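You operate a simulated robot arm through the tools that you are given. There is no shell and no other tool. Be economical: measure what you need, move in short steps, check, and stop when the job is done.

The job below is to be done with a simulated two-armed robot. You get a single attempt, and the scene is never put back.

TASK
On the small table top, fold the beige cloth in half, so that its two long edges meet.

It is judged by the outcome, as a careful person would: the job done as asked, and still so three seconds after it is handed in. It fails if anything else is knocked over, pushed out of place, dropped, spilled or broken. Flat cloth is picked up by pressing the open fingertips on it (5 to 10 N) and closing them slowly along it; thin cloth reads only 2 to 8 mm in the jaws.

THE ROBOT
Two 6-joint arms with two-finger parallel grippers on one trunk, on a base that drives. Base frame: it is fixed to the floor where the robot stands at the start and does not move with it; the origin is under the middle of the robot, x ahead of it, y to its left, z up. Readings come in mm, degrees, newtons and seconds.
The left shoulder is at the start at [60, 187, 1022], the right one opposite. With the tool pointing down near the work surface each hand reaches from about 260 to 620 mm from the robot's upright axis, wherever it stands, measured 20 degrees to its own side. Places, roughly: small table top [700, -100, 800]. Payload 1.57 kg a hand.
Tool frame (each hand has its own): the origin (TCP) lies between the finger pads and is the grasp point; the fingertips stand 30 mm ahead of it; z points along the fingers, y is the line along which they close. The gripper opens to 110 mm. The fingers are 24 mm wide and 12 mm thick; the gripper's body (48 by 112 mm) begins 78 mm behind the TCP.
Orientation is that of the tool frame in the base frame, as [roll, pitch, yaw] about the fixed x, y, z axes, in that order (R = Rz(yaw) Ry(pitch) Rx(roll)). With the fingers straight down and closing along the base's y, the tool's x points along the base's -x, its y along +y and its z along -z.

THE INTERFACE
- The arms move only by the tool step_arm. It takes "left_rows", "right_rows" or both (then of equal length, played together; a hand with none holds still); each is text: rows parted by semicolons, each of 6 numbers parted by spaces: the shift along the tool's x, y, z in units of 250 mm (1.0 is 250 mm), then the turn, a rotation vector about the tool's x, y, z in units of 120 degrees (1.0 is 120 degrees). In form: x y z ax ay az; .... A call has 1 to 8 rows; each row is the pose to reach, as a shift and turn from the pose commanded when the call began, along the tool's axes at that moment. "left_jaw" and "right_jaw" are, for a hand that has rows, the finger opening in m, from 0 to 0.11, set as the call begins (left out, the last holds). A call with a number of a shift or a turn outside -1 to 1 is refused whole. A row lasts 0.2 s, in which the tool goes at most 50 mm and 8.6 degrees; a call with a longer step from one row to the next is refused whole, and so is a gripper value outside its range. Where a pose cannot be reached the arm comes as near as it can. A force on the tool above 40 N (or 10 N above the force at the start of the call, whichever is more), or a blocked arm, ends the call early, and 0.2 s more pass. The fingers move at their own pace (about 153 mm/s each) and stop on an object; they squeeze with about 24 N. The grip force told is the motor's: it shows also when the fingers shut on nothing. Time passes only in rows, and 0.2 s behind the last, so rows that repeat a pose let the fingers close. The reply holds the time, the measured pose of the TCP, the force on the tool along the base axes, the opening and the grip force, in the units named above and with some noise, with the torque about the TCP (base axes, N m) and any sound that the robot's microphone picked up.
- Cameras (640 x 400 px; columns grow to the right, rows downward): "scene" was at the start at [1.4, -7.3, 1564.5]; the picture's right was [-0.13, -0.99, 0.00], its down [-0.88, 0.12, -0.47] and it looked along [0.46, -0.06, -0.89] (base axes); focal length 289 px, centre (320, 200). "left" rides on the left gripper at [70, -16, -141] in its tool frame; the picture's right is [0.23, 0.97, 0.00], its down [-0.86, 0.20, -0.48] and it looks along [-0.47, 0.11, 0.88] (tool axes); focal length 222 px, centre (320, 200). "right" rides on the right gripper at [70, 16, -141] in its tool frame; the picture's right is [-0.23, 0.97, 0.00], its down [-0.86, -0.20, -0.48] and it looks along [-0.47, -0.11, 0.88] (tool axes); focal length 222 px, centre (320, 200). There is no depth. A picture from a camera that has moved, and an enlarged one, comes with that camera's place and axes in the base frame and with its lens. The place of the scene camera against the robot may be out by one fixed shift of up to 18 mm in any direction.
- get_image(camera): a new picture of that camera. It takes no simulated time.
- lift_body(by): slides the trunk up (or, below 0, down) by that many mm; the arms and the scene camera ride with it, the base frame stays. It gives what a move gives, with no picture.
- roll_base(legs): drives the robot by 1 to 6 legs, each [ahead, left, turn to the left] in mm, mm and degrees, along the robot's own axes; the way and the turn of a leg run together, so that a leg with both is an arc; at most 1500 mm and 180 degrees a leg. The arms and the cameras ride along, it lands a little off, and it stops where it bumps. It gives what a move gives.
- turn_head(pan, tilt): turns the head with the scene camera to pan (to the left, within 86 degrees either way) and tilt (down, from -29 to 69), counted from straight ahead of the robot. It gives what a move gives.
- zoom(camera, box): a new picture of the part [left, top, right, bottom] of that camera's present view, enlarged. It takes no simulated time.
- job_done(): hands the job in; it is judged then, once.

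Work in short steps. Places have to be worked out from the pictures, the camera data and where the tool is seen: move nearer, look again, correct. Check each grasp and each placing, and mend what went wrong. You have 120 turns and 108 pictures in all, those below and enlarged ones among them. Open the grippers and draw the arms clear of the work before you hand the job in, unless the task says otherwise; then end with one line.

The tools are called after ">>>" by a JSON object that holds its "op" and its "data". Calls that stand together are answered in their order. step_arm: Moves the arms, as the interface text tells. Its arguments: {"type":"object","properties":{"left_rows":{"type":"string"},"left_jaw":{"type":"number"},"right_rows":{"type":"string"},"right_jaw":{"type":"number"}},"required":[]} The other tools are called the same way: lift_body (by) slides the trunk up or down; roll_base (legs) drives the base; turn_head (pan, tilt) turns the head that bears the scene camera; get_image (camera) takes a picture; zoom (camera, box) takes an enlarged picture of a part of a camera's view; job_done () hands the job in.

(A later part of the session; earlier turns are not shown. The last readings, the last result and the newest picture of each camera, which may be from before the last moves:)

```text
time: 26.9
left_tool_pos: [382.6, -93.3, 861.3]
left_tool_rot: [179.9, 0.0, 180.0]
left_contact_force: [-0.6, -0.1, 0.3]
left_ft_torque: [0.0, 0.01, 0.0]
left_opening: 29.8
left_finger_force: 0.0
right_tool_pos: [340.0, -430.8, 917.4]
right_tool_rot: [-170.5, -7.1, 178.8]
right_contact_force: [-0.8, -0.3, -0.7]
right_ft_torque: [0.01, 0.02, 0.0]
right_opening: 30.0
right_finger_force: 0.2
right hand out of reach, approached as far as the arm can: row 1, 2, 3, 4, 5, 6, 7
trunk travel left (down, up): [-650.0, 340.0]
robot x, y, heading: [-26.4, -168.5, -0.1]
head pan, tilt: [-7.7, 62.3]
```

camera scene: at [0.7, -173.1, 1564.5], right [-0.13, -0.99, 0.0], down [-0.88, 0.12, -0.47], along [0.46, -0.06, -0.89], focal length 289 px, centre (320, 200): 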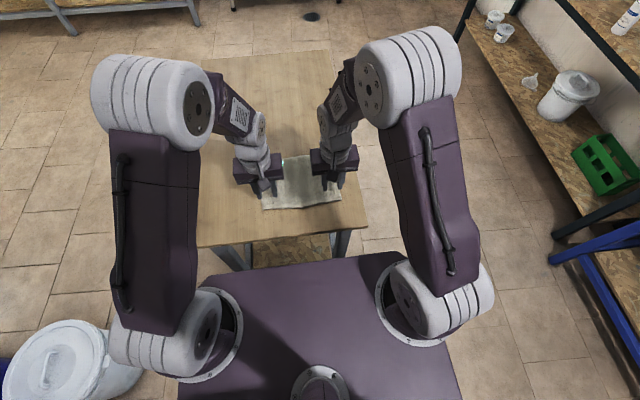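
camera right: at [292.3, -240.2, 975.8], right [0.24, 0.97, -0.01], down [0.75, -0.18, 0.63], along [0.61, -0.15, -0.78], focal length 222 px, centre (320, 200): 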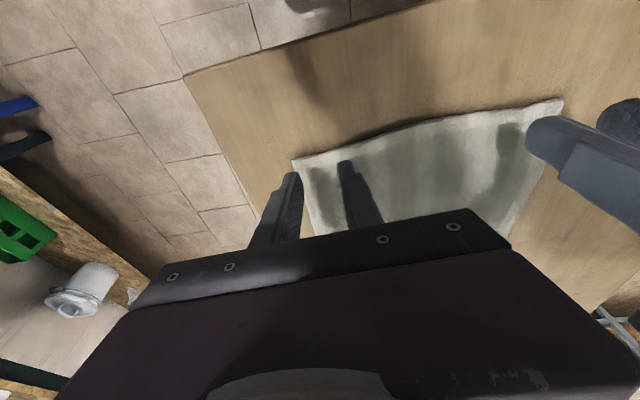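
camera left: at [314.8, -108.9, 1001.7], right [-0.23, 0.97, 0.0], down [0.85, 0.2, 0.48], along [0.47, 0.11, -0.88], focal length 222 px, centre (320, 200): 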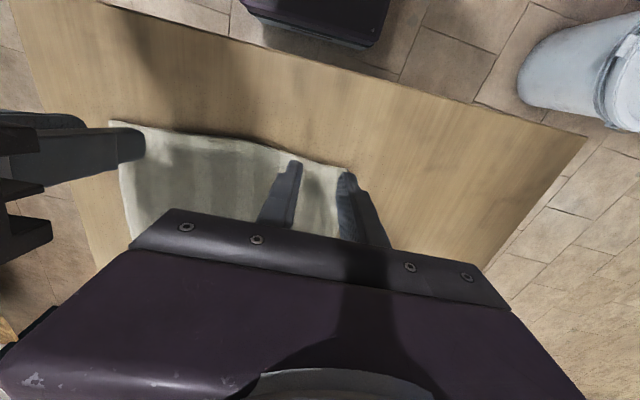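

Still reported out of reach, which is odd. I check the arm's configuration in the scene view.

>>> {"op": "get_image", "data": {"camera": "scene"}}

```text
77 pictures are left
camera scene: at [-23.7, -175.3, 1564.5], right [-0.13, -0.99, 0.0], down [-0.88, 0.12, -0.46], along [0.46, -0.06, -0.89], focal length 289 px, centre (320, 200)
```

scene: 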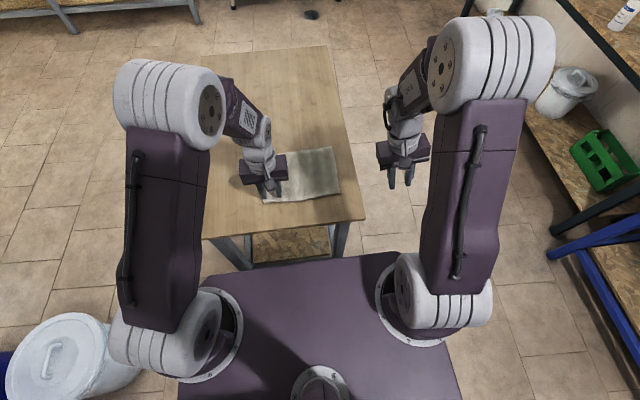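

The right forearm looks rolled over compared with the start. I move it towards its start pose and see whether it can straighten there.

>>> {"op": "step_arm", "data": {"right_rows": "0 -0.06 -0.08 0 0 0;0 -0.12 -0.17 0 0 0;0 -0.18 -0.26 0 0 0;0 -0.24 -0.34 -0.02 -0.02 0;0 -0.24 -0.34 -0.05 -0.04 0;0 -0.24 -0.34 -0.08 -0.06 0;0 -0.24 -0.34 -0.08 -0.06 0"}}

>>> {"op": "get_image", "data": {"camera": "scene"}}

```text
time: 28.5
left_tool_pos: [381.9, -92.7, 860.9]
left_tool_rot: [179.9, 0.1, -179.9]
left_contact_force: [-0.7, -1.0, 1.0]
left_ft_torque: [-0.01, -0.03, 0.01]
left_opening: 30.0
left_finger_force: 0.1
right_tool_pos: [337.0, -428.9, 974.9]
right_tool_rot: [-169.1, -2.2, 178.8]
right_contact_force: [0.6, -0.3, -1.5]
right_ft_torque: [0.01, 0.0, 0.03]
right_opening: 30.1
right_finger_force: 0.1
right hand out of reach, approached as far as the arm can: row 1, 2, 3, 4, 5, 6, 7
trunk travel left (down, up): [-650.0, 340.0]
robot x, y, heading: [-23.7, -164.8, 0.2]
head pan, tilt: [-7.7, 62.3]
```

```text
76 pictures are left
camera scene: at [-23.8, -173.4, 1564.5], right [-0.13, -0.99, 0.0], down [-0.88, 0.12, -0.47], along [0.46, -0.06, -0.89], focal length 289 px, centre (320, 200)
```

scene: 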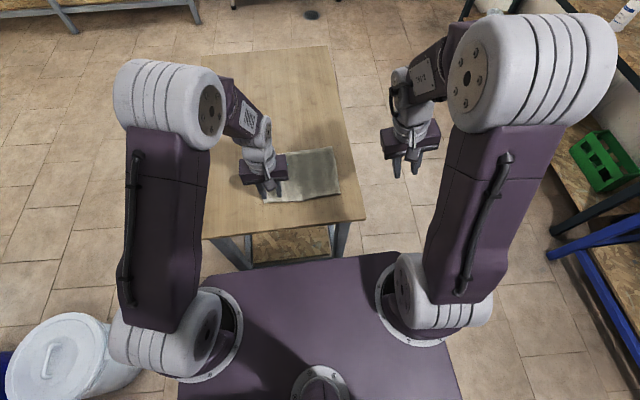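

I test whether turning the hand about its own axis frees the limiting joint: +32° first.

>>> {"op": "step_arm", "data": {"right_rows": "0 0 0 -0.02 0 0.067;0 0 0 -0.04 0 0.133;0 0 0 -0.06 0 0.2;0 0 0 -0.08 0 0.267;0 0 0 -0.08 0 0.267"}}

```text
time: 29.7
left_tool_pos: [383.1, -92.9, 860.8]
left_tool_rot: [-180.0, 0.0, -179.9]
left_contact_force: [0.0, 0.9, -0.8]
left_ft_torque: [0.03, -0.03, 0.0]
left_opening: 30.1
left_finger_force: 0.0
right_tool_pos: [314.6, -424.8, 931.0]
right_tool_rot: [-174.8, 5.4, 147.1]
right_contact_force: [-0.4, -0.6, 0.2]
right_ft_torque: [0.05, 0.02, 0.01]
right_opening: 29.9
right_finger_force: 0.0
right hand out of reach, approached as far as the arm can: row 1, 2, 3, 4, 5
trunk travel left (down, up): [-650.0, 340.0]
robot x, y, heading: [-21.9, -164.8, 0.1]
head pan, tilt: [-7.7, 62.3]
```

That made the position worse. I turn the other way.

>>> {"op": "step_arm", "data": {"right_rows": "0 0 -0.02 0 0 -0.067;0 0 -0.05 0 0 -0.133;0 0 -0.1 0 0 -0.2;0 0 -0.15 0 0 -0.267;0 0 -0.2 0 0 -0.333;0 0 -0.2 0 0 -0.4;0 0 -0.2 0 0 -0.467;0 0 -0.2 0 0 -0.534"}}

>>> {"op": "get_image", "data": {"camera": "scene"}}

```text
time: 31.5
left_tool_pos: [382.3, -92.5, 861.6]
left_tool_rot: [-179.9, 0.0, -179.9]
left_contact_force: [-0.1, 0.0, 0.1]
left_ft_torque: [0.0, -0.02, 0.01]
left_opening: 30.0
left_finger_force: 0.0
right_tool_pos: [273.2, -284.8, 964.9]
right_tool_rot: [-170.7, -2.0, -149.5]
right_contact_force: [-0.1, -0.6, 0.7]
right_ft_torque: [0.0, -0.03, -0.02]
right_opening: 29.9
right_finger_force: 0.1
right hand out of reach, approached as far as the arm can: row 3, 4, 5, 6, 7, 8
trunk travel left (down, up): [-650.0, 340.0]
robot x, y, heading: [-23.8, -169.8, 0.1]
head pan, tilt: [-7.7, 62.3]
```

```text
75 pictures are left
camera scene: at [-24.8, -172.1, 1564.5], right [-0.13, -0.99, 0.0], down [-0.88, 0.12, -0.47], along [0.46, -0.06, -0.88], focal length 289 px, centre (320, 200)
```

scene: 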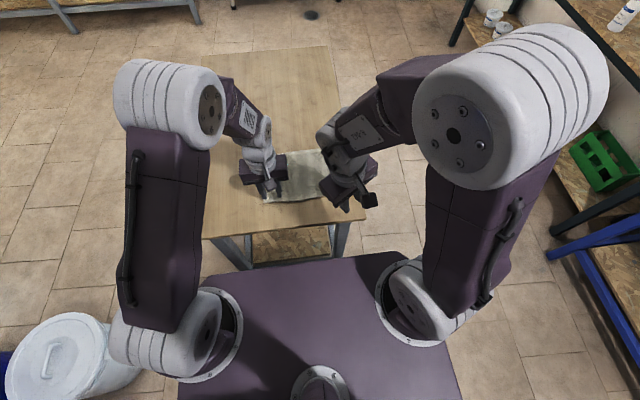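

Rows 1–2 were reachable turning this way, so the joint limit lies the other way. Since the gripper is symmetric, I keep turning the right hand in this direction towards yaw 0, moving it outward as I go.

>>> {"op": "step_arm", "data": {"right_rows": "0 -0.05 0 0 0 -0.067;0 -0.11 0 0 0 -0.133;0 -0.16 0 0 0 -0.2;0 -0.22 0 0 0 -0.267;0 -0.28 0 0 0 -0.333;0 -0.34 0 0 0 -0.4;0 -0.4 0 0 0 -0.467;0 -0.44 0 0 0 -0.534"}}

>>> {"op": "get_image", "data": {"camera": "scene"}}

```text
time: 32.4
left_tool_pos: [381.3, -93.1, 863.1]
left_tool_rot: [179.9, 0.0, -179.9]
left_contact_force: [0.2, 1.2, 0.1]
left_ft_torque: [0.01, 0.01, -0.02]
left_opening: 29.8
left_finger_force: 0.1
right_tool_pos: [183.7, -218.3, 947.3]
right_tool_rot: [-172.3, -4.5, -121.5]
right_contact_force: [0.7, -0.5, 0.0]
right_ft_torque: [0.0, 0.03, -0.01]
right_opening: 30.3
right_finger_force: 0.1
right hand out of reach, approached as far as the arm can: row 1, 2, 3, 4
trunk travel left (down, up): [-650.0, 340.0]
robot x, y, heading: [-25.7, -165.0, 0.3]
head pan, tilt: [-7.7, 62.3]
stopped in row 4 (right hand): the force on the tool passed its limit at 62 N (the readings are from after the stop); the commanded pose is now the measured one
```

```text
74 pictures are left
camera scene: at [-24.3, -172.8, 1564.5], right [-0.13, -0.99, 0.0], down [-0.88, 0.12, -0.47], along [0.46, -0.06, -0.89], focal length 289 px, centre (320, 200)
```

scene: 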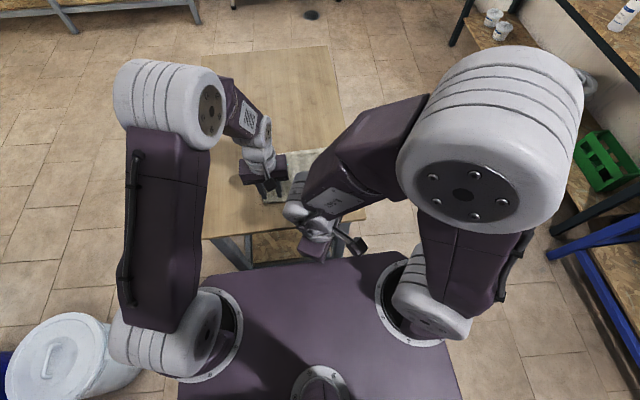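

The hand brushed the robot's own body, because the arm swung inward to satisfy the yaw. That was the wrong direction; I retrace by moving outward and turning back the other way.

>>> {"op": "step_arm", "data": {"right_rows": "0.05 -0.1 -0.02 0 0 0.067;0.1 -0.21 -0.04 0 0 0.133;0.15 -0.32 -0.06 0 0 0.2;0.2 -0.43 -0.08 0 0 0.267;0.25 -0.54 -0.08 0 0 0.333;0.3 -0.65 -0.08 0 0 0.4;0.35 -0.75 -0.08 0 0 0.467;0.41 -0.86 -0.08 0 0 0.534"}}

```text
time: 34.2
left_tool_pos: [383.5, -91.6, 861.2]
left_tool_rot: [180.0, 0.0, -179.9]
left_contact_force: [-0.1, 0.7, 0.4]
left_ft_torque: [-0.02, -0.01, 0.0]
left_opening: 30.2
left_finger_force: 0.0
right_tool_pos: [310.7, -410.1, 990.7]
right_tool_rot: [-170.9, 5.4, 175.1]
right_contact_force: [0.8, 0.1, 0.1]
right_ft_torque: [-0.02, 0.04, -0.02]
right_opening: 30.0
right_finger_force: 0.0
right hand out of reach, approached as far as the arm can: row 5, 6, 7, 8
trunk travel left (down, up): [-650.0, 340.0]
robot x, y, heading: [-24.6, -165.5, 0.3]
head pan, tilt: [-7.7, 62.3]
```

Clear again at (311,-410,991). Now I turn further in the positive direction, watching the position.

>>> {"op": "step_arm", "data": {"right_rows": "0 0 0 0 0 0.067;0 0 0 0 0 0.133;0 0 0 0 0 0.2;0 0 0 0 0 0.267;0 0 0 0 0 0.333"}}

>>> {"op": "get_image", "data": {"camera": "scene"}}

```text
time: 35.4
left_tool_pos: [381.6, -92.9, 862.0]
left_tool_rot: [180.0, 0.0, -179.9]
left_contact_force: [-0.3, -0.4, -0.3]
left_ft_torque: [-0.01, -0.03, 0.0]
left_opening: 30.0
left_finger_force: 0.1
right_tool_pos: [306.5, -408.4, 977.7]
right_tool_rot: [-176.8, 9.4, 134.9]
right_contact_force: [0.6, 0.7, 0.6]
right_ft_torque: [-0.03, 0.02, 0.02]
right_opening: 30.0
right_finger_force: 0.1
right hand out of reach, approached as far as the arm can: row 1, 2, 3, 4, 5
trunk travel left (down, up): [-650.0, 340.0]
robot x, y, heading: [-21.4, -167.9, 0.0]
head pan, tilt: [-7.7, 62.3]
```

```text
73 pictures are left
camera scene: at [-23.8, -173.3, 1564.5], right [-0.13, -0.99, 0.0], down [-0.88, 0.12, -0.47], along [0.46, -0.06, -0.89], focal length 289 px, centre (320, 200)
```

scene: 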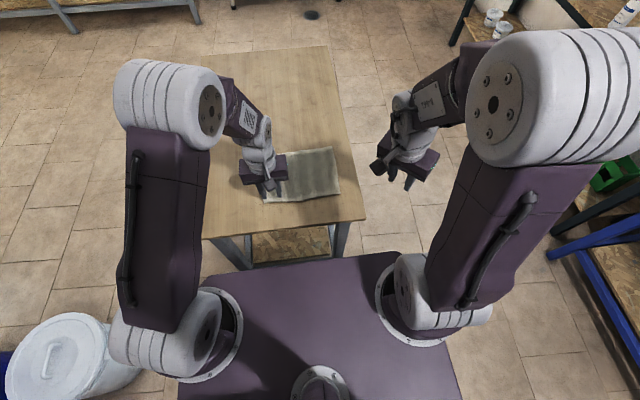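

The forearm's other face is showing, so the wrist has flipped (forearm roll at its limit). I will unwind it by swinging the hand forward past the forearm's axis, around the inner side, and back down, keeping the wrist about in place. First I undo the yaw.

>>> {"op": "step_arm", "data": {"right_rows": "0 0 -0.02 0 0 -0.067;0 0 -0.04 0 0 -0.133;0 0 -0.06 0 0 -0.2;0 0 -0.08 0 0 -0.267;0 0 -0.08 0 0 -0.333"}}

```text
time: 36.6
left_tool_pos: [382.8, -92.5, 860.5]
left_tool_rot: [-179.9, 0.0, -179.8]
left_contact_force: [0.3, -0.3, -0.1]
left_ft_torque: [-0.02, -0.01, 0.01]
left_opening: 29.6
left_finger_force: 0.1
right_tool_pos: [302.7, -402.1, 985.0]
right_tool_rot: [-171.1, 5.2, 175.2]
right_contact_force: [-0.3, -0.3, -0.2]
right_ft_torque: [0.0, -0.02, 0.0]
right_opening: 30.0
right_finger_force: 0.0
right hand out of reach, approached as far as the arm can: row 1, 2, 3, 4, 5
trunk travel left (down, up): [-650.0, 340.0]
robot x, y, heading: [-24.9, -162.8, -0.0]
head pan, tilt: [-7.7, 62.3]
```

Now I swing the right hand forward through the forearm's axis with the wrist roughly fixed.

>>> {"op": "step_arm", "data": {"right_rows": "-0.111 0.028 -0.008 -0.016 -0.066 0;-0.22 0.056 -0.031 -0.032 -0.132 0;-0.325 0.083 -0.069 -0.048 -0.198 0;-0.424 0.111 -0.122 -0.064 -0.264 0;-0.514 0.138 -0.187 -0.08 -0.33 0;-0.594 0.166 -0.265 -0.096 -0.396 0;-0.663 0.19 -0.353 -0.112 -0.462 0;-0.719 0.22 -0.449 -0.128 -0.528 0"}}

>>> {"op": "get_image", "data": {"camera": "scene"}}

```text
time: 38.4
left_tool_pos: [382.7, -93.4, 861.4]
left_tool_rot: [-179.9, 0.0, -179.9]
left_contact_force: [0.0, 0.1, -0.1]
left_ft_torque: [0.01, 0.03, -0.03]
left_opening: 30.1
left_finger_force: 0.0
right_tool_pos: [477.6, -355.1, 1108.1]
right_tool_rot: [168.1, 68.0, 172.4]
right_contact_force: [0.2, -0.3, -0.3]
right_ft_torque: [-0.04, 0.02, -0.02]
right_opening: 29.7
right_finger_force: 0.1
right hand out of reach, approached as far as the arm can: row 1, 7, 8
trunk travel left (down, up): [-650.0, 340.0]
robot x, y, heading: [-23.7, -165.0, 0.3]
head pan, tilt: [-7.7, 62.3]
```

```text
72 pictures are left
camera scene: at [-23.3, -173.4, 1564.5], right [-0.13, -0.99, 0.0], down [-0.88, 0.12, -0.46], along [0.46, -0.06, -0.89], focal length 289 px, centre (320, 200)
```

scene: 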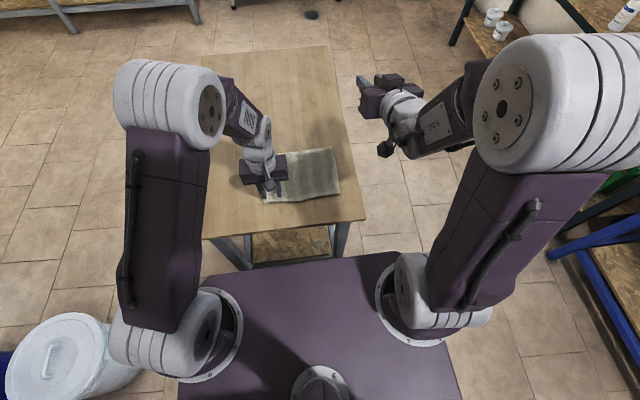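

I zoom in on the right wrist to see how the forearm and hand are aligned now.

>>> {"op": "zoom", "data": {"camera": "scene", "box": [330, 40, 570, 190]}}

>>> {"op": "zoom", "data": {"camera": "scene", "box": [110, 50, 350, 200]}}

```text
2.67 times, centred on (450, 115) of scene
camera zoom: at [-23.3, -173.4, 1564.5], right [-0.13, -0.99, 0.0], down [-0.88, 0.12, -0.46], along [0.46, -0.06, -0.89], focal length 770 px, centre (-27, 427)
```

zoom: 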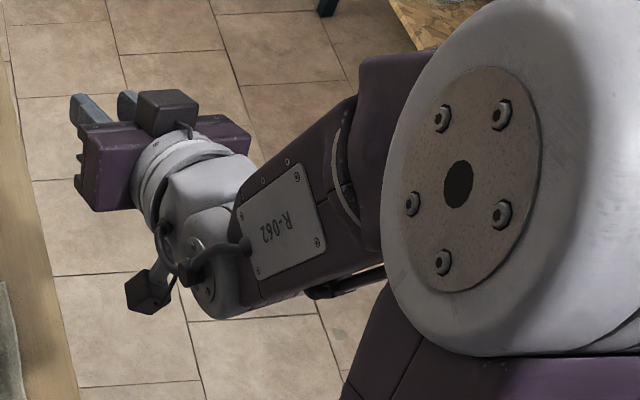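

```text
2.67 times, centred on (230, 125) of scene
camera zoom: at [-23.3, -173.4, 1564.5], right [-0.13, -0.99, 0.0], down [-0.88, 0.12, -0.46], along [0.46, -0.06, -0.89], focal length 770 px, centre (560, 400)
```

zoom: 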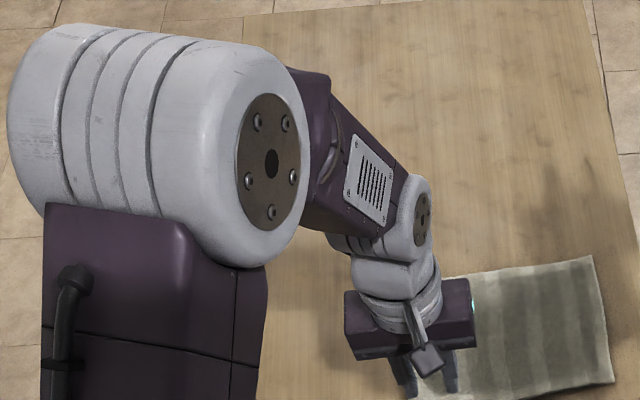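

The label face is still up, so the wrist is on the far side of the axis as planned. I now sweep the right hand around the inner side and move the left hand out of its way at the same time.

>>> {"op": "step_arm", "data": {"left_rows": "0 0.1 -0.05 0 0 0;0 0.2 -0.1 0 0 0;0 0.3 -0.15 0 0 0;0 0.4 -0.2 0 0 0;0 0.5 -0.2 0 0 0;0 0.5 -0.2 0 0 0", "right_rows": "0 0.111 -0.008 -0.067 0 0;0 0.22 -0.031 -0.133 0 0;0 0.325 -0.069 -0.2 0 0;0 0.424 -0.122 -0.267 0 0;0 0.514 -0.187 -0.333 0 0;0 0.594 -0.265 -0.4 0 0"}}

>>> {"op": "zoom", "data": {"camera": "scene", "box": [270, 30, 590, 230]}}

```text
time: 39.8
left_tool_pos: [380.8, 32.1, 911.7]
left_tool_rot: [-179.9, -0.1, -179.9]
left_contact_force: [-0.4, 0.0, -0.3]
left_ft_torque: [-0.02, 0.01, -0.02]
left_opening: 30.1
left_finger_force: 0.2
right_tool_pos: [408.7, -213.5, 1140.8]
right_tool_rot: [120.2, 67.9, 172.4]
right_contact_force: [0.0, 0.4, 0.2]
right_ft_torque: [0.03, -0.01, -0.03]
right_opening: 30.1
right_finger_force: 0.1
trunk travel left (down, up): [-650.0, 340.0]
robot x, y, heading: [-25.2, -168.4, 0.3]
head pan, tilt: [-7.7, 62.3]
```

```text
2.00 times, centred on (430, 130) of scene
camera zoom: at [-23.7, -173.9, 1564.5], right [-0.13, -0.99, 0.0], down [-0.88, 0.12, -0.47], along [0.46, -0.06, -0.89], focal length 578 px, centre (100, 340)
```

zoom: 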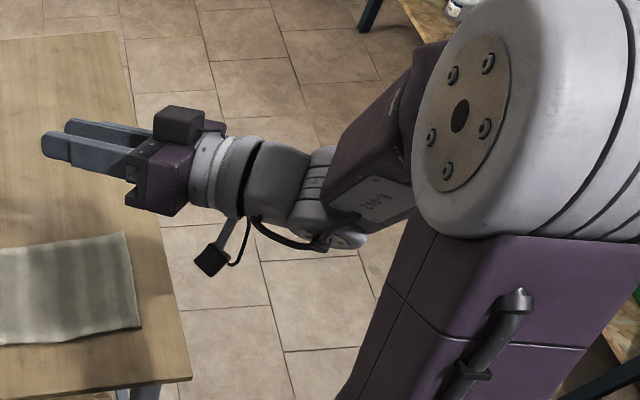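

All rows were reachable and the forearm is rolling back. I continue around the inner side with the hand dipping downward.

>>> {"op": "step_arm", "data": {"right_rows": "0.08 0.04 -0.01 -0.026 0.052 0;0.165 0.083 -0.03 -0.052 0.104 0;0.25 0.125 -0.06 -0.078 0.156 0;0.338 0.166 -0.093 -0.103 0.208 0"}}

```text
time: 40.8
left_tool_pos: [382.6, 33.7, 910.4]
left_tool_rot: [-180.0, 0.0, -179.9]
left_contact_force: [0.4, -0.1, -1.3]
left_ft_torque: [0.0, -0.03, 0.03]
left_opening: 29.7
left_finger_force: 0.1
right_tool_pos: [331.8, -202.9, 1080.2]
right_tool_rot: [141.0, 50.8, -150.0]
right_contact_force: [-0.4, 0.6, 0.2]
right_ft_torque: [-0.01, -0.01, -0.02]
right_opening: 29.9
right_finger_force: 0.1
trunk travel left (down, up): [-650.0, 340.0]
robot x, y, heading: [-25.0, -168.2, 0.2]
head pan, tilt: [-7.7, 62.3]
```

Everything is reachable. Now I bring the fingers down to vertical along the remaining arc.

>>> {"op": "step_arm", "data": {"right_rows": "0.094 -0.048 -0.007 0.0289 0.0563 0;0.186 -0.095 -0.028 0.0578 0.1126 0;0.275 -0.141 -0.062 0.0867 0.169 0;0.359 -0.184 -0.109 0.1156 0.225 0;0.436 -0.224 -0.168 0.1445 0.281 0;0.506 -0.26 -0.238 0.1734 0.338 0;0.567 -0.291 -0.317 0.202 0.394 0;0.62 -0.318 -0.407 0.231 0.45 0"}}

>>> {"op": "get_image", "data": {"camera": "scene"}}

```text
time: 42.6
left_tool_pos: [381.3, 32.0, 910.1]
left_tool_rot: [-179.9, 0.0, -179.9]
left_contact_force: [-0.2, 0.7, -0.8]
left_ft_torque: [0.01, 0.01, -0.01]
left_opening: 30.0
left_finger_force: 0.2
right_tool_pos: [292.6, -371.3, 979.7]
right_tool_rot: [-179.8, 0.0, -130.8]
right_contact_force: [0.3, 0.3, 0.2]
right_ft_torque: [-0.02, 0.01, -0.01]
right_opening: 29.8
right_finger_force: 0.1
trunk travel left (down, up): [-650.0, 340.0]
robot x, y, heading: [-23.5, -164.8, 0.1]
head pan, tilt: [-7.7, 62.3]
```

```text
68 pictures are left
camera scene: at [-23.7, -173.5, 1564.5], right [-0.13, -0.99, 0.0], down [-0.88, 0.12, -0.47], along [0.46, -0.06, -0.89], focal length 289 px, centre (320, 200)
```

scene: 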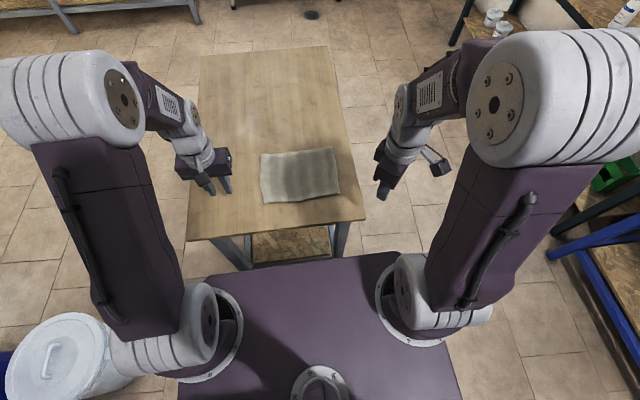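

The vent face is up again and the arm is unflipped. I turn the yaw by +49° to square it, moving slightly outward and forward.

>>> {"op": "step_arm", "data": {"right_rows": "-0.05 0.02 0 0 0 0.068;-0.1 0.04 0 0 0 0.136;-0.15 0.06 0 0 0 0.204;-0.15 0.06 0 0 0 0.272;-0.15 0.06 0 0 0 0.341;-0.15 0.06 0 0 0 0.41;-0.15 0.06 0 0 0 0.41"}}

```text
time: 44.2
left_tool_pos: [382.1, 32.5, 911.0]
left_tool_rot: [180.0, 0.0, -180.0]
left_contact_force: [0.3, -0.3, 0.4]
left_ft_torque: [0.01, 0.01, 0.0]
left_opening: 29.8
left_finger_force: 0.1
right_tool_pos: [304.8, -333.4, 979.6]
right_tool_rot: [-180.0, 0.0, 179.9]
right_contact_force: [-0.6, 0.1, -0.6]
right_ft_torque: [-0.01, -0.01, -0.01]
right_opening: 29.9
right_finger_force: 0.1
trunk travel left (down, up): [-650.0, 340.0]
robot x, y, heading: [-21.7, -167.4, 0.4]
head pan, tilt: [-7.7, 62.3]
```

Recovered. I bring both hands above the near corners again (x≈384, z≈850), all with vertical fingers.

>>> {"op": "step_arm", "data": {"left_rows": "-0.008 -0.1 0 0 0 0;-0.008 -0.2 0.05 0 0 0;-0.008 -0.3 0.1 0 0 0;-0.008 -0.4 0.15 0 0 0;-0.008 -0.494 0.2 0 0 0;-0.008 -0.494 0.244 0 0 0;-0.008 -0.494 0.244 0 0 0", "right_rows": "-0.06 0.05 0.09 0 0 0;-0.12 0.1 0.18 0 0 0;-0.18 0.15 0.27 0 0 0;-0.24 0.2 0.36 0 0 0;-0.3 0.25 0.44 0 0 0;-0.317 0.281 0.518 0 0 0;-0.317 0.281 0.518 0 0 0"}}

>>> {"op": "get_image", "data": {"camera": "right"}}

>>> {"op": "get_image", "data": {"camera": "left"}}

```text
time: 45.8
left_tool_pos: [383.5, -93.8, 851.6]
left_tool_rot: [180.0, -0.1, -179.9]
left_contact_force: [0.0, -0.3, -0.9]
left_ft_torque: [0.01, 0.0, -0.04]
left_opening: 30.1
left_finger_force: 0.1
right_tool_pos: [384.7, -263.2, 850.7]
right_tool_rot: [-180.0, 0.0, -179.9]
right_contact_force: [-0.1, -0.3, -0.3]
right_ft_torque: [0.0, 0.02, 0.01]
right_opening: 30.0
right_finger_force: 0.0
trunk travel left (down, up): [-650.0, 340.0]
robot x, y, heading: [-25.8, -164.9, 0.0]
head pan, tilt: [-7.7, 62.3]
```

```text
67 pictures are left
camera right: at [314.0, -248.1, 991.1], right [0.23, 0.97, 0.0], down [0.85, -0.2, 0.48], along [0.47, -0.11, -0.88], focal length 222 px, centre (320, 200)
```

right: 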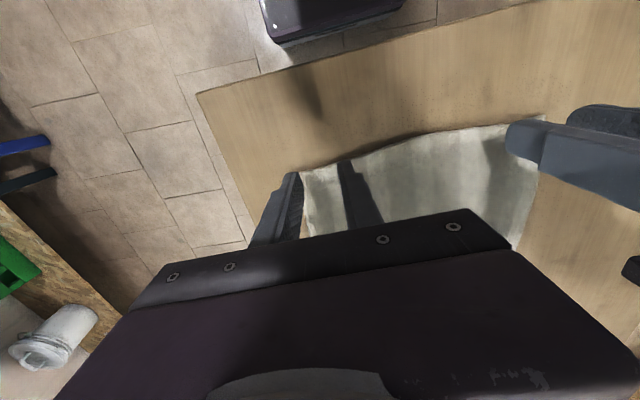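

```text
66 pictures are left
camera left: at [315.7, -109.5, 992.1], right [-0.23, 0.97, 0.0], down [0.85, 0.2, 0.48], along [0.47, 0.11, -0.88], focal length 222 px, centre (320, 200)
```

left: 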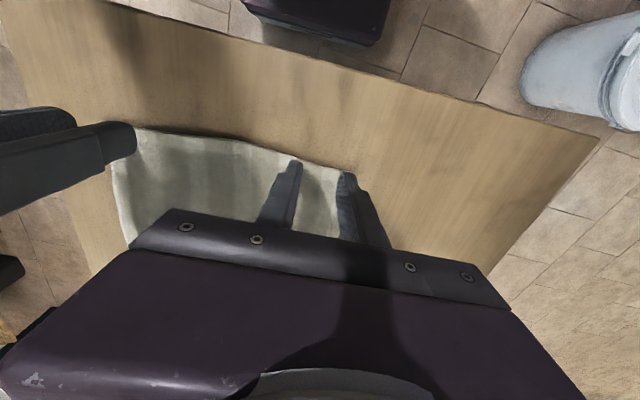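

The edge is at x≈386–389, so the pads overlap the cloth by 2–4 mm of edge beyond the middle—about 8 mm in all. I lower to just above contact.

>>> {"op": "step_arm", "data": {"left_rows": "0 0.008 0.05 0 0 0;0 0.008 0.1 0 0 0;0 0.008 0.138 0 0 0;0 0.008 0.138 0 0 0", "right_rows": "0 0 0.05 0 0 0;0 0 0.1 0 0 0;0 0 0.138 0 0 0;0 0 0.138 0 0 0"}}

>>> {"op": "zoom", "data": {"camera": "right", "box": [240, 100, 440, 250]}}

>>> {"op": "zoom", "data": {"camera": "left", "box": [220, 100, 420, 250]}}

```text
time: 46.8
left_tool_pos: [384.6, -90.4, 815.9]
left_tool_rot: [-180.0, 0.0, -179.9]
left_contact_force: [0.1, -0.5, 0.5]
left_ft_torque: [0.0, 0.01, 0.03]
left_opening: 30.2
left_finger_force: 0.0
right_tool_pos: [383.4, -261.9, 816.9]
right_tool_rot: [180.0, 0.0, 179.9]
right_contact_force: [-0.3, -0.3, -0.2]
right_ft_torque: [-0.01, -0.02, 0.0]
right_opening: 30.5
right_finger_force: 0.1
trunk travel left (down, up): [-650.0, 340.0]
robot x, y, heading: [-23.6, -162.0, 0.1]
head pan, tilt: [-7.7, 62.3]
```

```text
2.67 times, centred on (340, 175) of right
camera zoom: at [314.0, -246.8, 957.7], right [0.23, 0.97, 0.0], down [0.85, -0.2, 0.48], along [0.47, -0.11, -0.88], focal length 592 px, centre (267, 267)
```

zoom: 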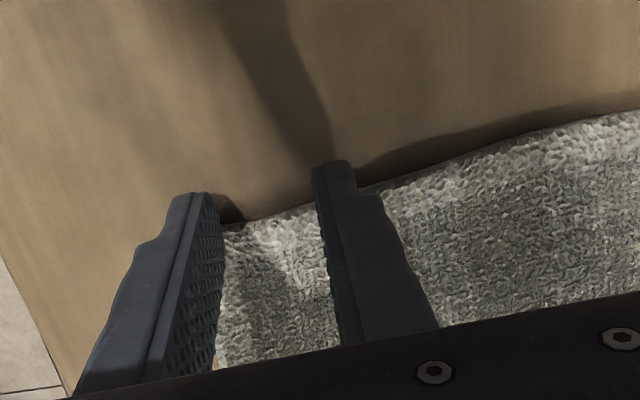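

```text
2.67 times, centred on (320, 175) of left
camera zoom: at [316.0, -106.6, 957.2], right [-0.23, 0.97, 0.0], down [0.85, 0.2, 0.48], along [0.47, 0.11, -0.88], focal length 592 px, centre (320, 267)
```

zoom: 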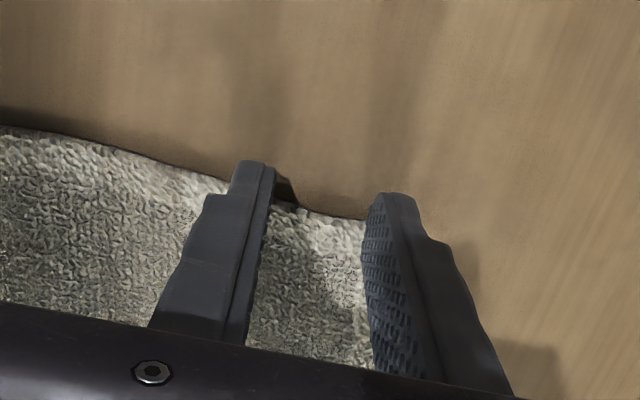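

Good: the tips overlap the cloth by about 10 mm. I press down in small steps.

>>> {"op": "step_arm", "data": {"left_rows": "0 0 0.004 0 0 0;0 0 0.008 0 0 0;0 0 0.008 0 0 0", "right_rows": "0 0 0.004 0 0 0;0 0 0.008 0 0 0;0 0 0.008 0 0 0"}}

```text
time: 47.6
left_tool_pos: [384.1, -89.8, 815.4]
left_tool_rot: [-179.9, -0.1, -179.9]
left_contact_force: [0.1, -0.2, 0.7]
left_ft_torque: [-0.04, 0.03, -0.04]
left_opening: 29.9
left_finger_force: 0.0
right_tool_pos: [384.4, -263.2, 815.2]
right_tool_rot: [-180.0, 0.0, -180.0]
right_contact_force: [-0.3, 0.4, 2.1]
right_ft_torque: [0.01, -0.02, 0.03]
right_opening: 30.1
right_finger_force: 0.1
trunk travel left (down, up): [-650.0, 340.0]
robot x, y, heading: [-21.7, -165.6, 0.1]
head pan, tilt: [-7.7, 62.3]
```

>>> {"op": "step_arm", "data": {"left_rows": "0 0 0.004 0 0 0;0 0 0.008 0 0 0;0 0 0.008 0 0 0", "right_rows": "0 0 0.003 0 0 0;0 0 0.006 0 0 0;0 0 0.006 0 0 0"}}

```text
time: 48.4
left_tool_pos: [384.5, -89.4, 812.5]
left_tool_rot: [-180.0, 0.1, -179.8]
left_contact_force: [1.4, -1.5, 7.0]
left_ft_torque: [-0.08, -0.08, 0.04]
left_opening: 30.2
left_finger_force: 0.0
right_tool_pos: [383.4, -264.1, 813.9]
right_tool_rot: [-179.9, 0.0, -180.0]
right_contact_force: [0.0, 0.0, 2.5]
right_ft_torque: [0.07, -0.04, 0.01]
right_opening: 30.2
right_finger_force: 0.4
trunk travel left (down, up): [-650.0, 340.0]
robot x, y, heading: [-24.3, -168.5, 0.2]
head pan, tilt: [-7.7, 62.3]
```

Left is at 7 N and right at 2.5 N. I press the right a little more and start closing slowly.

>>> {"op": "step_arm", "data": {"left_rows": "0 0 0 0 0 0;0 0 0 0 0 0", "right_rows": "0 0 0.004 0 0 0;0 0 0.005 0 0 0", "left_jaw": 0.026, "right_jaw": 0.028}}

>>> {"op": "step_arm", "data": {"left_rows": "0 0 0 0 0 0;0 0 0 0 0 0", "right_rows": "0 0 0 0 0 0;0 0 0 0 0 0", "left_jaw": 0.021, "right_jaw": 0.023}}

>>> {"op": "step_arm", "data": {"left_rows": "0 0 0 0 0 0;0 0 0 0 0 0", "right_rows": "0 0 0 0 0 0;0 0 0 0 0 0", "left_jaw": 0.016, "right_jaw": 0.017}}

>>> {"op": "zoom", "data": {"camera": "right", "box": [240, 100, 440, 250]}}

>>> {"op": "zoom", "data": {"camera": "left", "box": [220, 100, 420, 250]}}

```text
time: 49.0
left_tool_pos: [384.0, -90.3, 813.5]
left_tool_rot: [-179.9, 0.1, -179.9]
left_contact_force: [1.2, 1.4, 5.9]
left_ft_torque: [0.02, -0.08, 0.04]
left_opening: 24.9
left_finger_force: 0.0
right_tool_pos: [383.1, -262.2, 812.4]
right_tool_rot: [-180.0, 0.2, -180.0]
right_contact_force: [1.5, -3.6, 13.7]
right_ft_torque: [-0.07, -0.19, -0.01]
right_opening: 26.7
right_finger_force: 0.0
trunk travel left (down, up): [-650.0, 340.0]
robot x, y, heading: [-23.9, -163.4, -0.0]
head pan, tilt: [-7.7, 62.3]
```

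```text
time: 49.6
left_tool_pos: [382.6, -88.8, 812.0]
left_tool_rot: [180.0, 0.0, -179.9]
left_contact_force: [0.2, -0.7, 5.8]
left_ft_torque: [-0.04, -0.05, 0.01]
left_opening: 19.9
left_finger_force: 0.1
right_tool_pos: [384.1, -262.4, 811.9]
right_tool_rot: [-180.0, 0.1, 180.0]
right_contact_force: [2.2, 0.2, 15.7]
right_ft_torque: [0.07, -0.25, 0.0]
right_opening: 21.0
right_finger_force: 0.1
trunk travel left (down, up): [-650.0, 340.0]
robot x, y, heading: [-24.0, -166.2, 0.1]
head pan, tilt: [-7.7, 62.3]
```

```text
time: 50.2
left_tool_pos: [382.9, -90.2, 813.1]
left_tool_rot: [-180.0, 0.1, -179.9]
left_contact_force: [-0.1, -1.9, 5.8]
left_ft_torque: [-0.07, -0.05, 0.01]
left_opening: 16.3
left_finger_force: 0.7
right_tool_pos: [382.2, -263.2, 813.1]
right_tool_rot: [180.0, 0.1, -180.0]
right_contact_force: [1.5, 2.5, 16.8]
right_ft_torque: [0.09, -0.22, 0.0]
right_opening: 15.8
right_finger_force: 0.0
trunk travel left (down, up): [-650.0, 340.0]
robot x, y, heading: [-22.4, -164.5, 0.2]
head pan, tilt: [-7.7, 62.3]
```

```text
2.67 times, centred on (340, 175) of right
camera zoom: at [312.1, -247.3, 953.0], right [0.23, 0.97, 0.0], down [0.85, -0.2, 0.48], along [0.47, -0.11, -0.88], focal length 592 px, centre (267, 267)
```

zoom: 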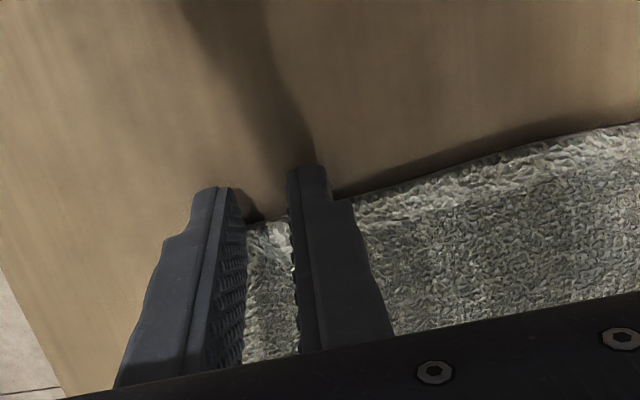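

```text
2.67 times, centred on (320, 175) of left
camera zoom: at [314.7, -105.4, 953.9], right [-0.23, 0.97, 0.0], down [0.85, 0.2, 0.48], along [0.47, 0.11, -0.88], focal length 592 px, centre (320, 267)
```

zoom: 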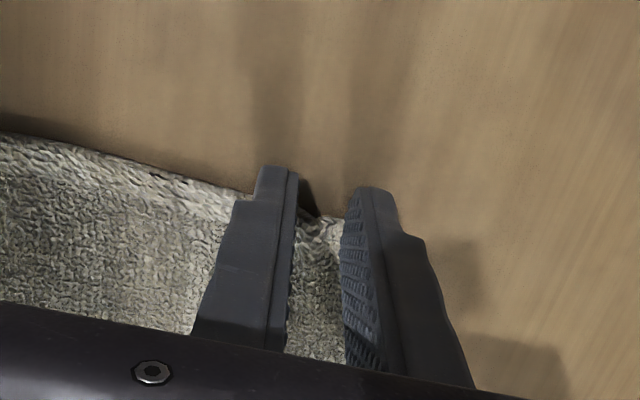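

The cloth is bunching up between the fingers on both sides. I ease the right hand up 0.6 mm and close fully, in steps.

>>> {"op": "step_arm", "data": {"left_rows": "0 0 0 0 0 0;0 0 0 0 0 0", "right_rows": "0 0 -0.0025 0 0 0;0 0 -0.0025 0 0 0", "left_jaw": 0.011, "right_jaw": 0.012}}

>>> {"op": "step_arm", "data": {"left_rows": "0 0 0 0 0 0;0 0 0 0 0 0", "right_rows": "0 0 0 0 0 0;0 0 0 0 0 0", "left_jaw": 0.006, "right_jaw": 0.006}}

>>> {"op": "step_arm", "data": {"left_rows": "0 -0.008 0 0 0 0;0 -0.012 0 0 0 0;0 -0.012 0 0 0 0", "right_rows": "0 0.008 0 0 0 0;0 0.012 0 0 0 0;0 0.012 0 0 0 0", "left_jaw": 0.0, "right_jaw": 0.0}}

>>> {"op": "step_arm", "data": {"left_rows": "0 -0.004 -0.03 0 0 0;0 -0.008 -0.07 0 0 0;0 -0.008 -0.12 0 0 0;0 -0.008 -0.12 0 0 0", "right_rows": "0 0.004 -0.03 0 0 0;0 0.008 -0.07 0 0 0;0 0.008 -0.12 0 0 0;0 0.008 -0.12 0 0 0"}}

>>> {"op": "get_image", "data": {"camera": "right"}}

>>> {"op": "get_image", "data": {"camera": "left"}}

```text
time: 50.8
left_tool_pos: [383.0, -88.5, 813.1]
left_tool_rot: [180.0, 0.1, -179.9]
left_contact_force: [0.7, -4.0, 4.9]
left_ft_torque: [-0.12, -0.06, 0.01]
left_opening: 11.8
left_finger_force: 2.0
right_tool_pos: [383.5, -262.5, 811.7]
right_tool_rot: [180.0, 0.0, 180.0]
right_contact_force: [0.2, 4.1, 15.2]
right_ft_torque: [0.14, -0.14, 0.02]
right_opening: 11.3
right_finger_force: 5.5
trunk travel left (down, up): [-650.0, 340.0]
robot x, y, heading: [-22.6, -165.6, 0.3]
head pan, tilt: [-7.7, 62.3]
```

```text
time: 51.4
left_tool_pos: [383.7, -89.5, 813.1]
left_tool_rot: [179.9, 0.2, -180.0]
left_contact_force: [0.6, -2.3, 6.8]
left_ft_torque: [-0.05, -0.08, -0.04]
left_opening: 8.0
left_finger_force: 1.3
right_tool_pos: [383.1, -262.1, 813.6]
right_tool_rot: [180.0, 0.1, -180.0]
right_contact_force: [-0.3, 3.5, 14.9]
right_ft_torque: [0.09, -0.15, 0.0]
right_opening: 6.9
right_finger_force: 0.3
trunk travel left (down, up): [-650.0, 340.0]
robot x, y, heading: [-22.1, -166.2, 0.0]
head pan, tilt: [-7.7, 62.3]
```

```text
time: 52.2
left_tool_pos: [383.6, -92.4, 812.7]
left_tool_rot: [180.0, 0.1, -179.8]
left_contact_force: [0.4, 0.2, 9.0]
left_ft_torque: [-0.01, -0.09, -0.03]
left_opening: 3.0
left_finger_force: 24.3
right_tool_pos: [383.3, -260.4, 812.1]
right_tool_rot: [-180.0, 0.1, 179.9]
right_contact_force: [0.2, -1.2, 12.0]
right_ft_torque: [-0.04, -0.13, -0.01]
right_opening: 3.1
right_finger_force: 23.7
trunk travel left (down, up): [-650.0, 340.0]
robot x, y, heading: [-28.7, -164.9, 0.1]
head pan, tilt: [-7.7, 62.3]
```

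```text
time: 53.2
left_tool_pos: [383.9, -94.6, 839.5]
left_tool_rot: [-180.0, 0.0, -179.9]
left_contact_force: [0.6, -0.4, -0.9]
left_ft_torque: [0.0, -0.03, -0.03]
left_opening: 2.8
left_finger_force: 23.8
right_tool_pos: [385.8, -257.9, 841.9]
right_tool_rot: [179.9, 0.0, 179.9]
right_contact_force: [-0.2, 0.1, 0.4]
right_ft_torque: [-0.02, 0.01, 0.0]
right_opening: 2.8
right_finger_force: 24.2
trunk travel left (down, up): [-650.0, 340.0]
robot x, y, heading: [-23.5, -166.5, 0.2]
head pan, tilt: [-7.7, 62.3]
```

```text
61 pictures are left
camera right: at [314.7, -242.4, 982.8], right [0.23, 0.97, 0.0], down [0.86, -0.2, 0.48], along [0.47, -0.11, -0.88], focal length 222 px, centre (320, 200)
```

right: 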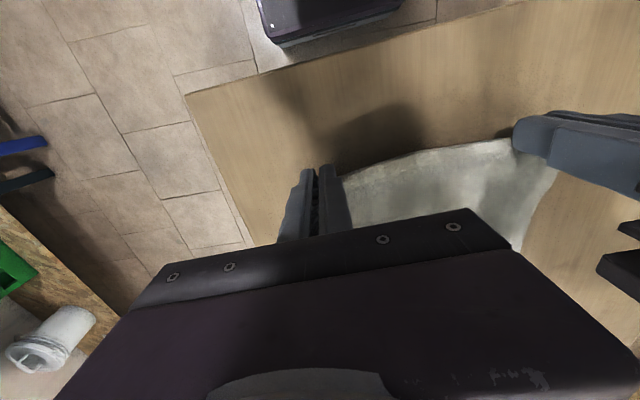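

```text
60 pictures are left
camera left: at [315.7, -110.7, 981.5], right [-0.23, 0.97, 0.0], down [0.85, 0.2, 0.48], along [0.47, 0.11, -0.88], focal length 222 px, centre (320, 200)
```

left: 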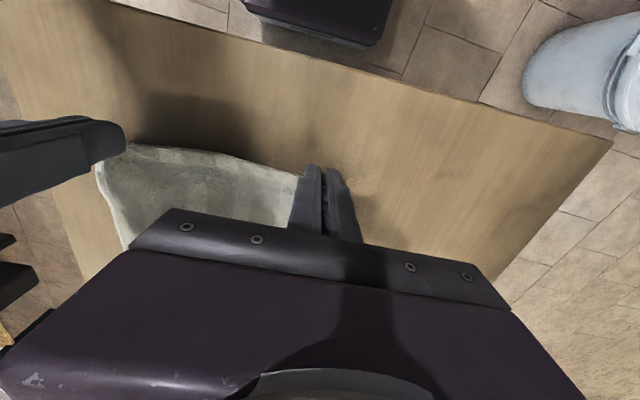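

Both hands hold the edge (3 mm jaws, force gone) with only a small strip gripped. I carry the edge up along an arc about the middle line x≈484.

>>> {"op": "step_arm", "data": {"left_rows": "-0.02 0 -0.03 0 0 0;-0.05 0 -0.07 0 0 0;-0.1 0 -0.115 0 0 0;-0.16 0 -0.155 0 0 0;-0.22 0 -0.185 0 0 0;-0.28 0 -0.205 0 0 0;-0.34 0 -0.22 0 0 0;-0.4 0 -0.225 0 0 0", "right_rows": "-0.02 0 -0.03 0 0 0;-0.05 0 -0.07 0 0 0;-0.1 0 -0.115 0 0 0;-0.16 0 -0.155 0 0 0;-0.22 0 -0.185 0 0 0;-0.28 0 -0.205 0 0 0;-0.34 0 -0.22 0 0 0;-0.4 0 -0.225 0 0 0"}}

>>> {"op": "zoom", "data": {"camera": "scene", "box": [200, 90, 400, 215]}}

>>> {"op": "get_image", "data": {"camera": "left"}}

```text
time: 55.0
left_tool_pos: [484.6, -95.4, 898.4]
left_tool_rot: [-180.0, -0.1, -179.9]
left_contact_force: [-0.6, -1.2, -0.4]
left_ft_torque: [-0.05, -0.01, -0.01]
left_opening: 2.7
left_finger_force: 24.4
right_tool_pos: [486.3, -258.0, 896.5]
right_tool_rot: [-180.0, -0.1, 180.0]
right_contact_force: [0.8, 0.4, -0.8]
right_ft_torque: [-0.02, 0.01, 0.01]
right_opening: 2.9
right_finger_force: 23.9
trunk travel left (down, up): [-650.0, 340.0]
robot x, y, heading: [-29.0, -166.5, 0.2]
head pan, tilt: [-7.7, 62.3]
```

```text
3.20 times, centred on (300, 152) of scene
camera zoom: at [-22.3, -173.3, 1564.5], right [-0.13, -0.99, 0.0], down [-0.88, 0.12, -0.46], along [0.46, -0.06, -0.89], focal length 924 px, centre (384, 352)
```

zoom: 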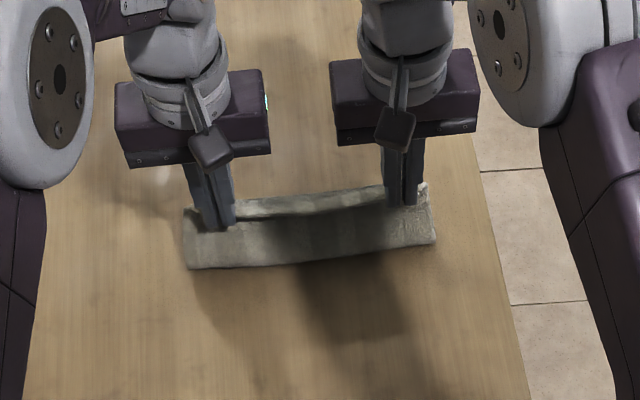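

```text
58 pictures are left
camera left: at [416.9, -110.6, 1038.7], right [-0.23, 0.97, 0.0], down [0.86, 0.2, 0.48], along [0.46, 0.11, -0.88], focal length 222 px, centre (320, 200)
```

left: 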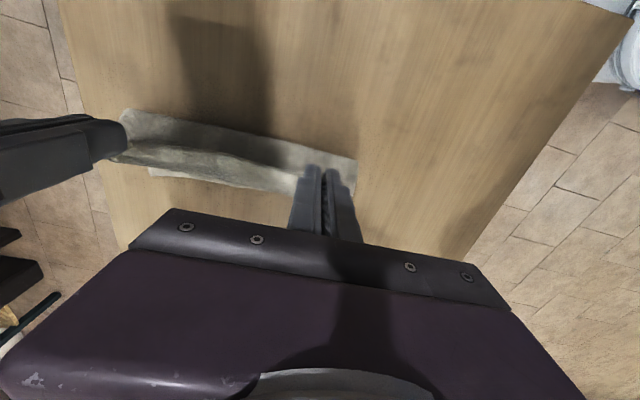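

The fold is forming evenly and the cloth hangs straight between the hands. I continue over and down towards the far edge.

>>> {"op": "step_arm", "data": {"left_rows": "-0.06 0 0.005 0 0 0;-0.12 0 0.02 0 0 0;-0.18 0 0.05 0 0 0;-0.24 0 0.095 0 0 0;-0.28 0 0.14 0 0 0;-0.31 0 0.19 0 0 0;-0.32 0 0.23 0 0 0;-0.32 0 0.23 0 0 0", "right_rows": "-0.06 0 0.005 0 0 0;-0.12 0 0.02 0 0 0;-0.18 0 0.05 0 0 0;-0.24 0 0.095 0 0 0;-0.28 0 0.14 0 0 0;-0.31 0 0.19 0 0 0;-0.32 0 0.23 0 0 0;-0.32 0 0.23 0 0 0"}}

>>> {"op": "zoom", "data": {"camera": "scene", "box": [200, 90, 400, 215]}}

>>> {"op": "get_image", "data": {"camera": "left"}}

>>> {"op": "get_image", "data": {"camera": "right"}}

```text
time: 56.8
left_tool_pos: [561.9, -94.4, 840.8]
left_tool_rot: [-179.9, 0.0, -179.9]
left_contact_force: [-0.2, -1.5, 0.8]
left_ft_torque: [-0.02, -0.01, -0.02]
left_opening: 3.0
left_finger_force: 24.1
left hand out of reach, approached as far as the arm can: row 7, 8
right_tool_pos: [563.7, -257.7, 838.8]
right_tool_rot: [180.0, 0.0, 180.0]
right_contact_force: [0.6, 1.0, 0.6]
right_ft_torque: [0.03, 0.01, 0.03]
right_opening: 3.2
right_finger_force: 24.1
trunk travel left (down, up): [-650.0, 340.0]
robot x, y, heading: [-25.8, -167.2, 0.1]
head pan, tilt: [-7.7, 62.3]
```

```text
3.20 times, centred on (300, 152) of scene
camera zoom: at [-23.8, -173.3, 1564.5], right [-0.13, -0.99, 0.0], down [-0.88, 0.12, -0.47], along [0.46, -0.06, -0.89], focal length 924 px, centre (384, 352)
```

zoom: 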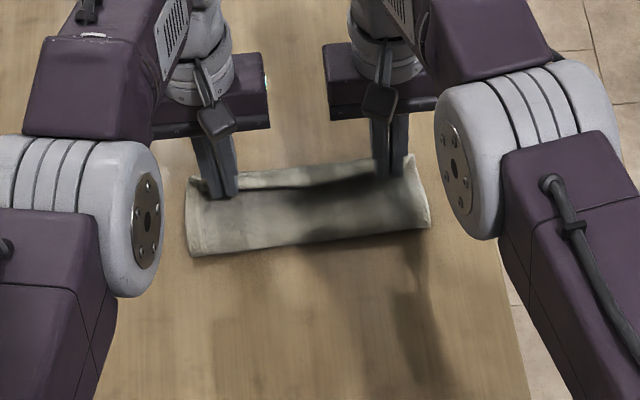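

```text
56 pictures are left
camera left: at [493.1, -109.5, 981.7], right [-0.23, 0.97, 0.0], down [0.85, 0.2, 0.48], along [0.47, 0.11, -0.88], focal length 222 px, centre (320, 200)
```

left: 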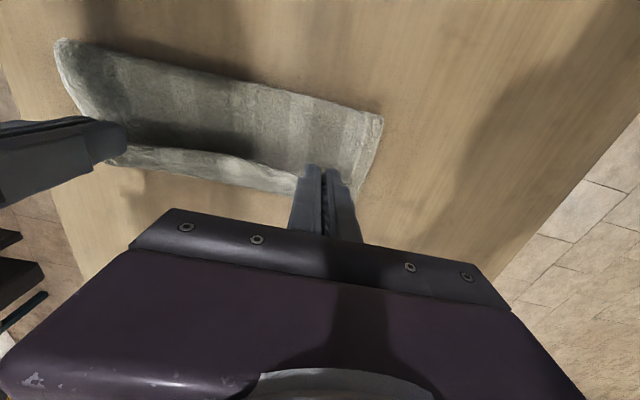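

```text
55 pictures are left
camera right: at [493.1, -242.1, 980.5], right [0.23, 0.97, 0.0], down [0.86, -0.2, 0.48], along [0.47, -0.11, -0.88], focal length 222 px, centre (320, 200)
```

right: 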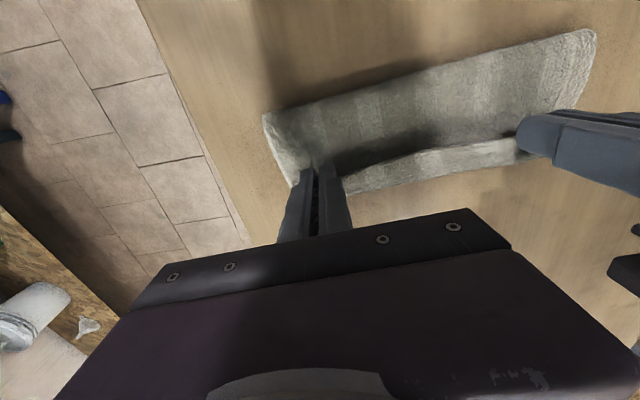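

The edge is over the far side; the left arm is at its reach limit, so I lower both hands together with the trunk by 14 mm.

>>> {"op": "lift_body", "data": {"by": -14}}

>>> {"op": "zoom", "data": {"camera": "scene", "box": [240, 120, 350, 190]}}

>>> {"op": "zoom", "data": {"camera": "left", "box": [40, 20, 420, 258]}}

```text
time: 57.5
left_tool_pos: [561.2, -93.3, 827.2]
left_tool_rot: [-179.9, 0.0, -179.9]
left_contact_force: [0.8, -0.6, -0.2]
left_ft_torque: [-0.01, -0.02, 0.01]
left_opening: 2.9
left_finger_force: 24.0
right_tool_pos: [564.3, -256.6, 826.6]
right_tool_rot: [180.0, 0.0, -180.0]
right_contact_force: [-0.7, 0.8, 0.2]
right_ft_torque: [0.02, -0.04, -0.02]
right_opening: 2.9
right_finger_force: 24.1
trunk travel left (down, up): [-636.0, 354.0]
robot x, y, heading: [-27.2, -168.1, 0.3]
head pan, tilt: [-7.7, 62.3]
```

```text
5.71 times, centred on (295, 155) of scene
camera zoom: at [-23.6, -173.3, 1550.5], right [-0.13, -0.99, 0.0], down [-0.88, 0.12, -0.47], along [0.46, -0.06, -0.89], focal length 1650 px, centre (463, 457)
```

zoom: 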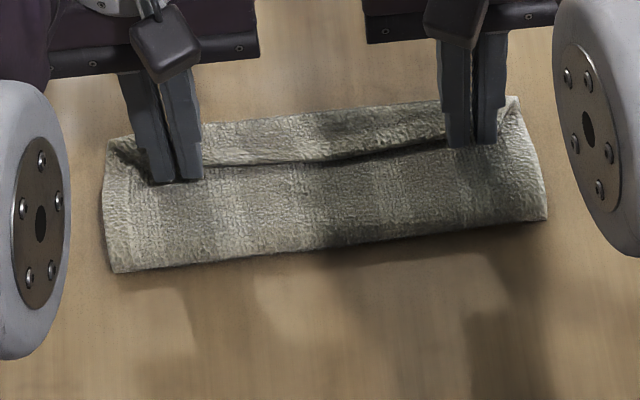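

```text
1.68 times, centred on (230, 139) of left
camera zoom: at [493.2, -109.6, 967.8], right [-0.23, 0.97, 0.0], down [0.85, 0.2, 0.48], along [0.47, 0.11, -0.88], focal length 373 px, centre (471, 302)
```

zoom: 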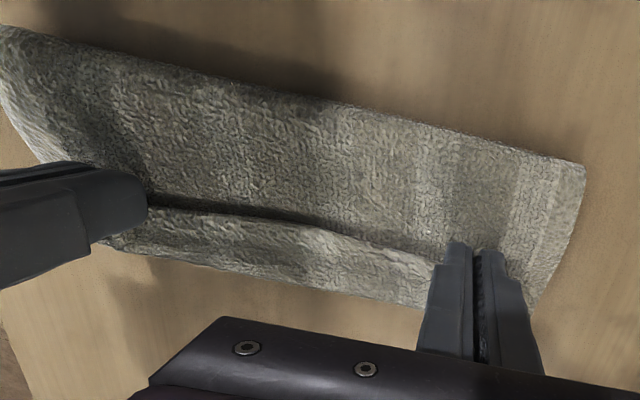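

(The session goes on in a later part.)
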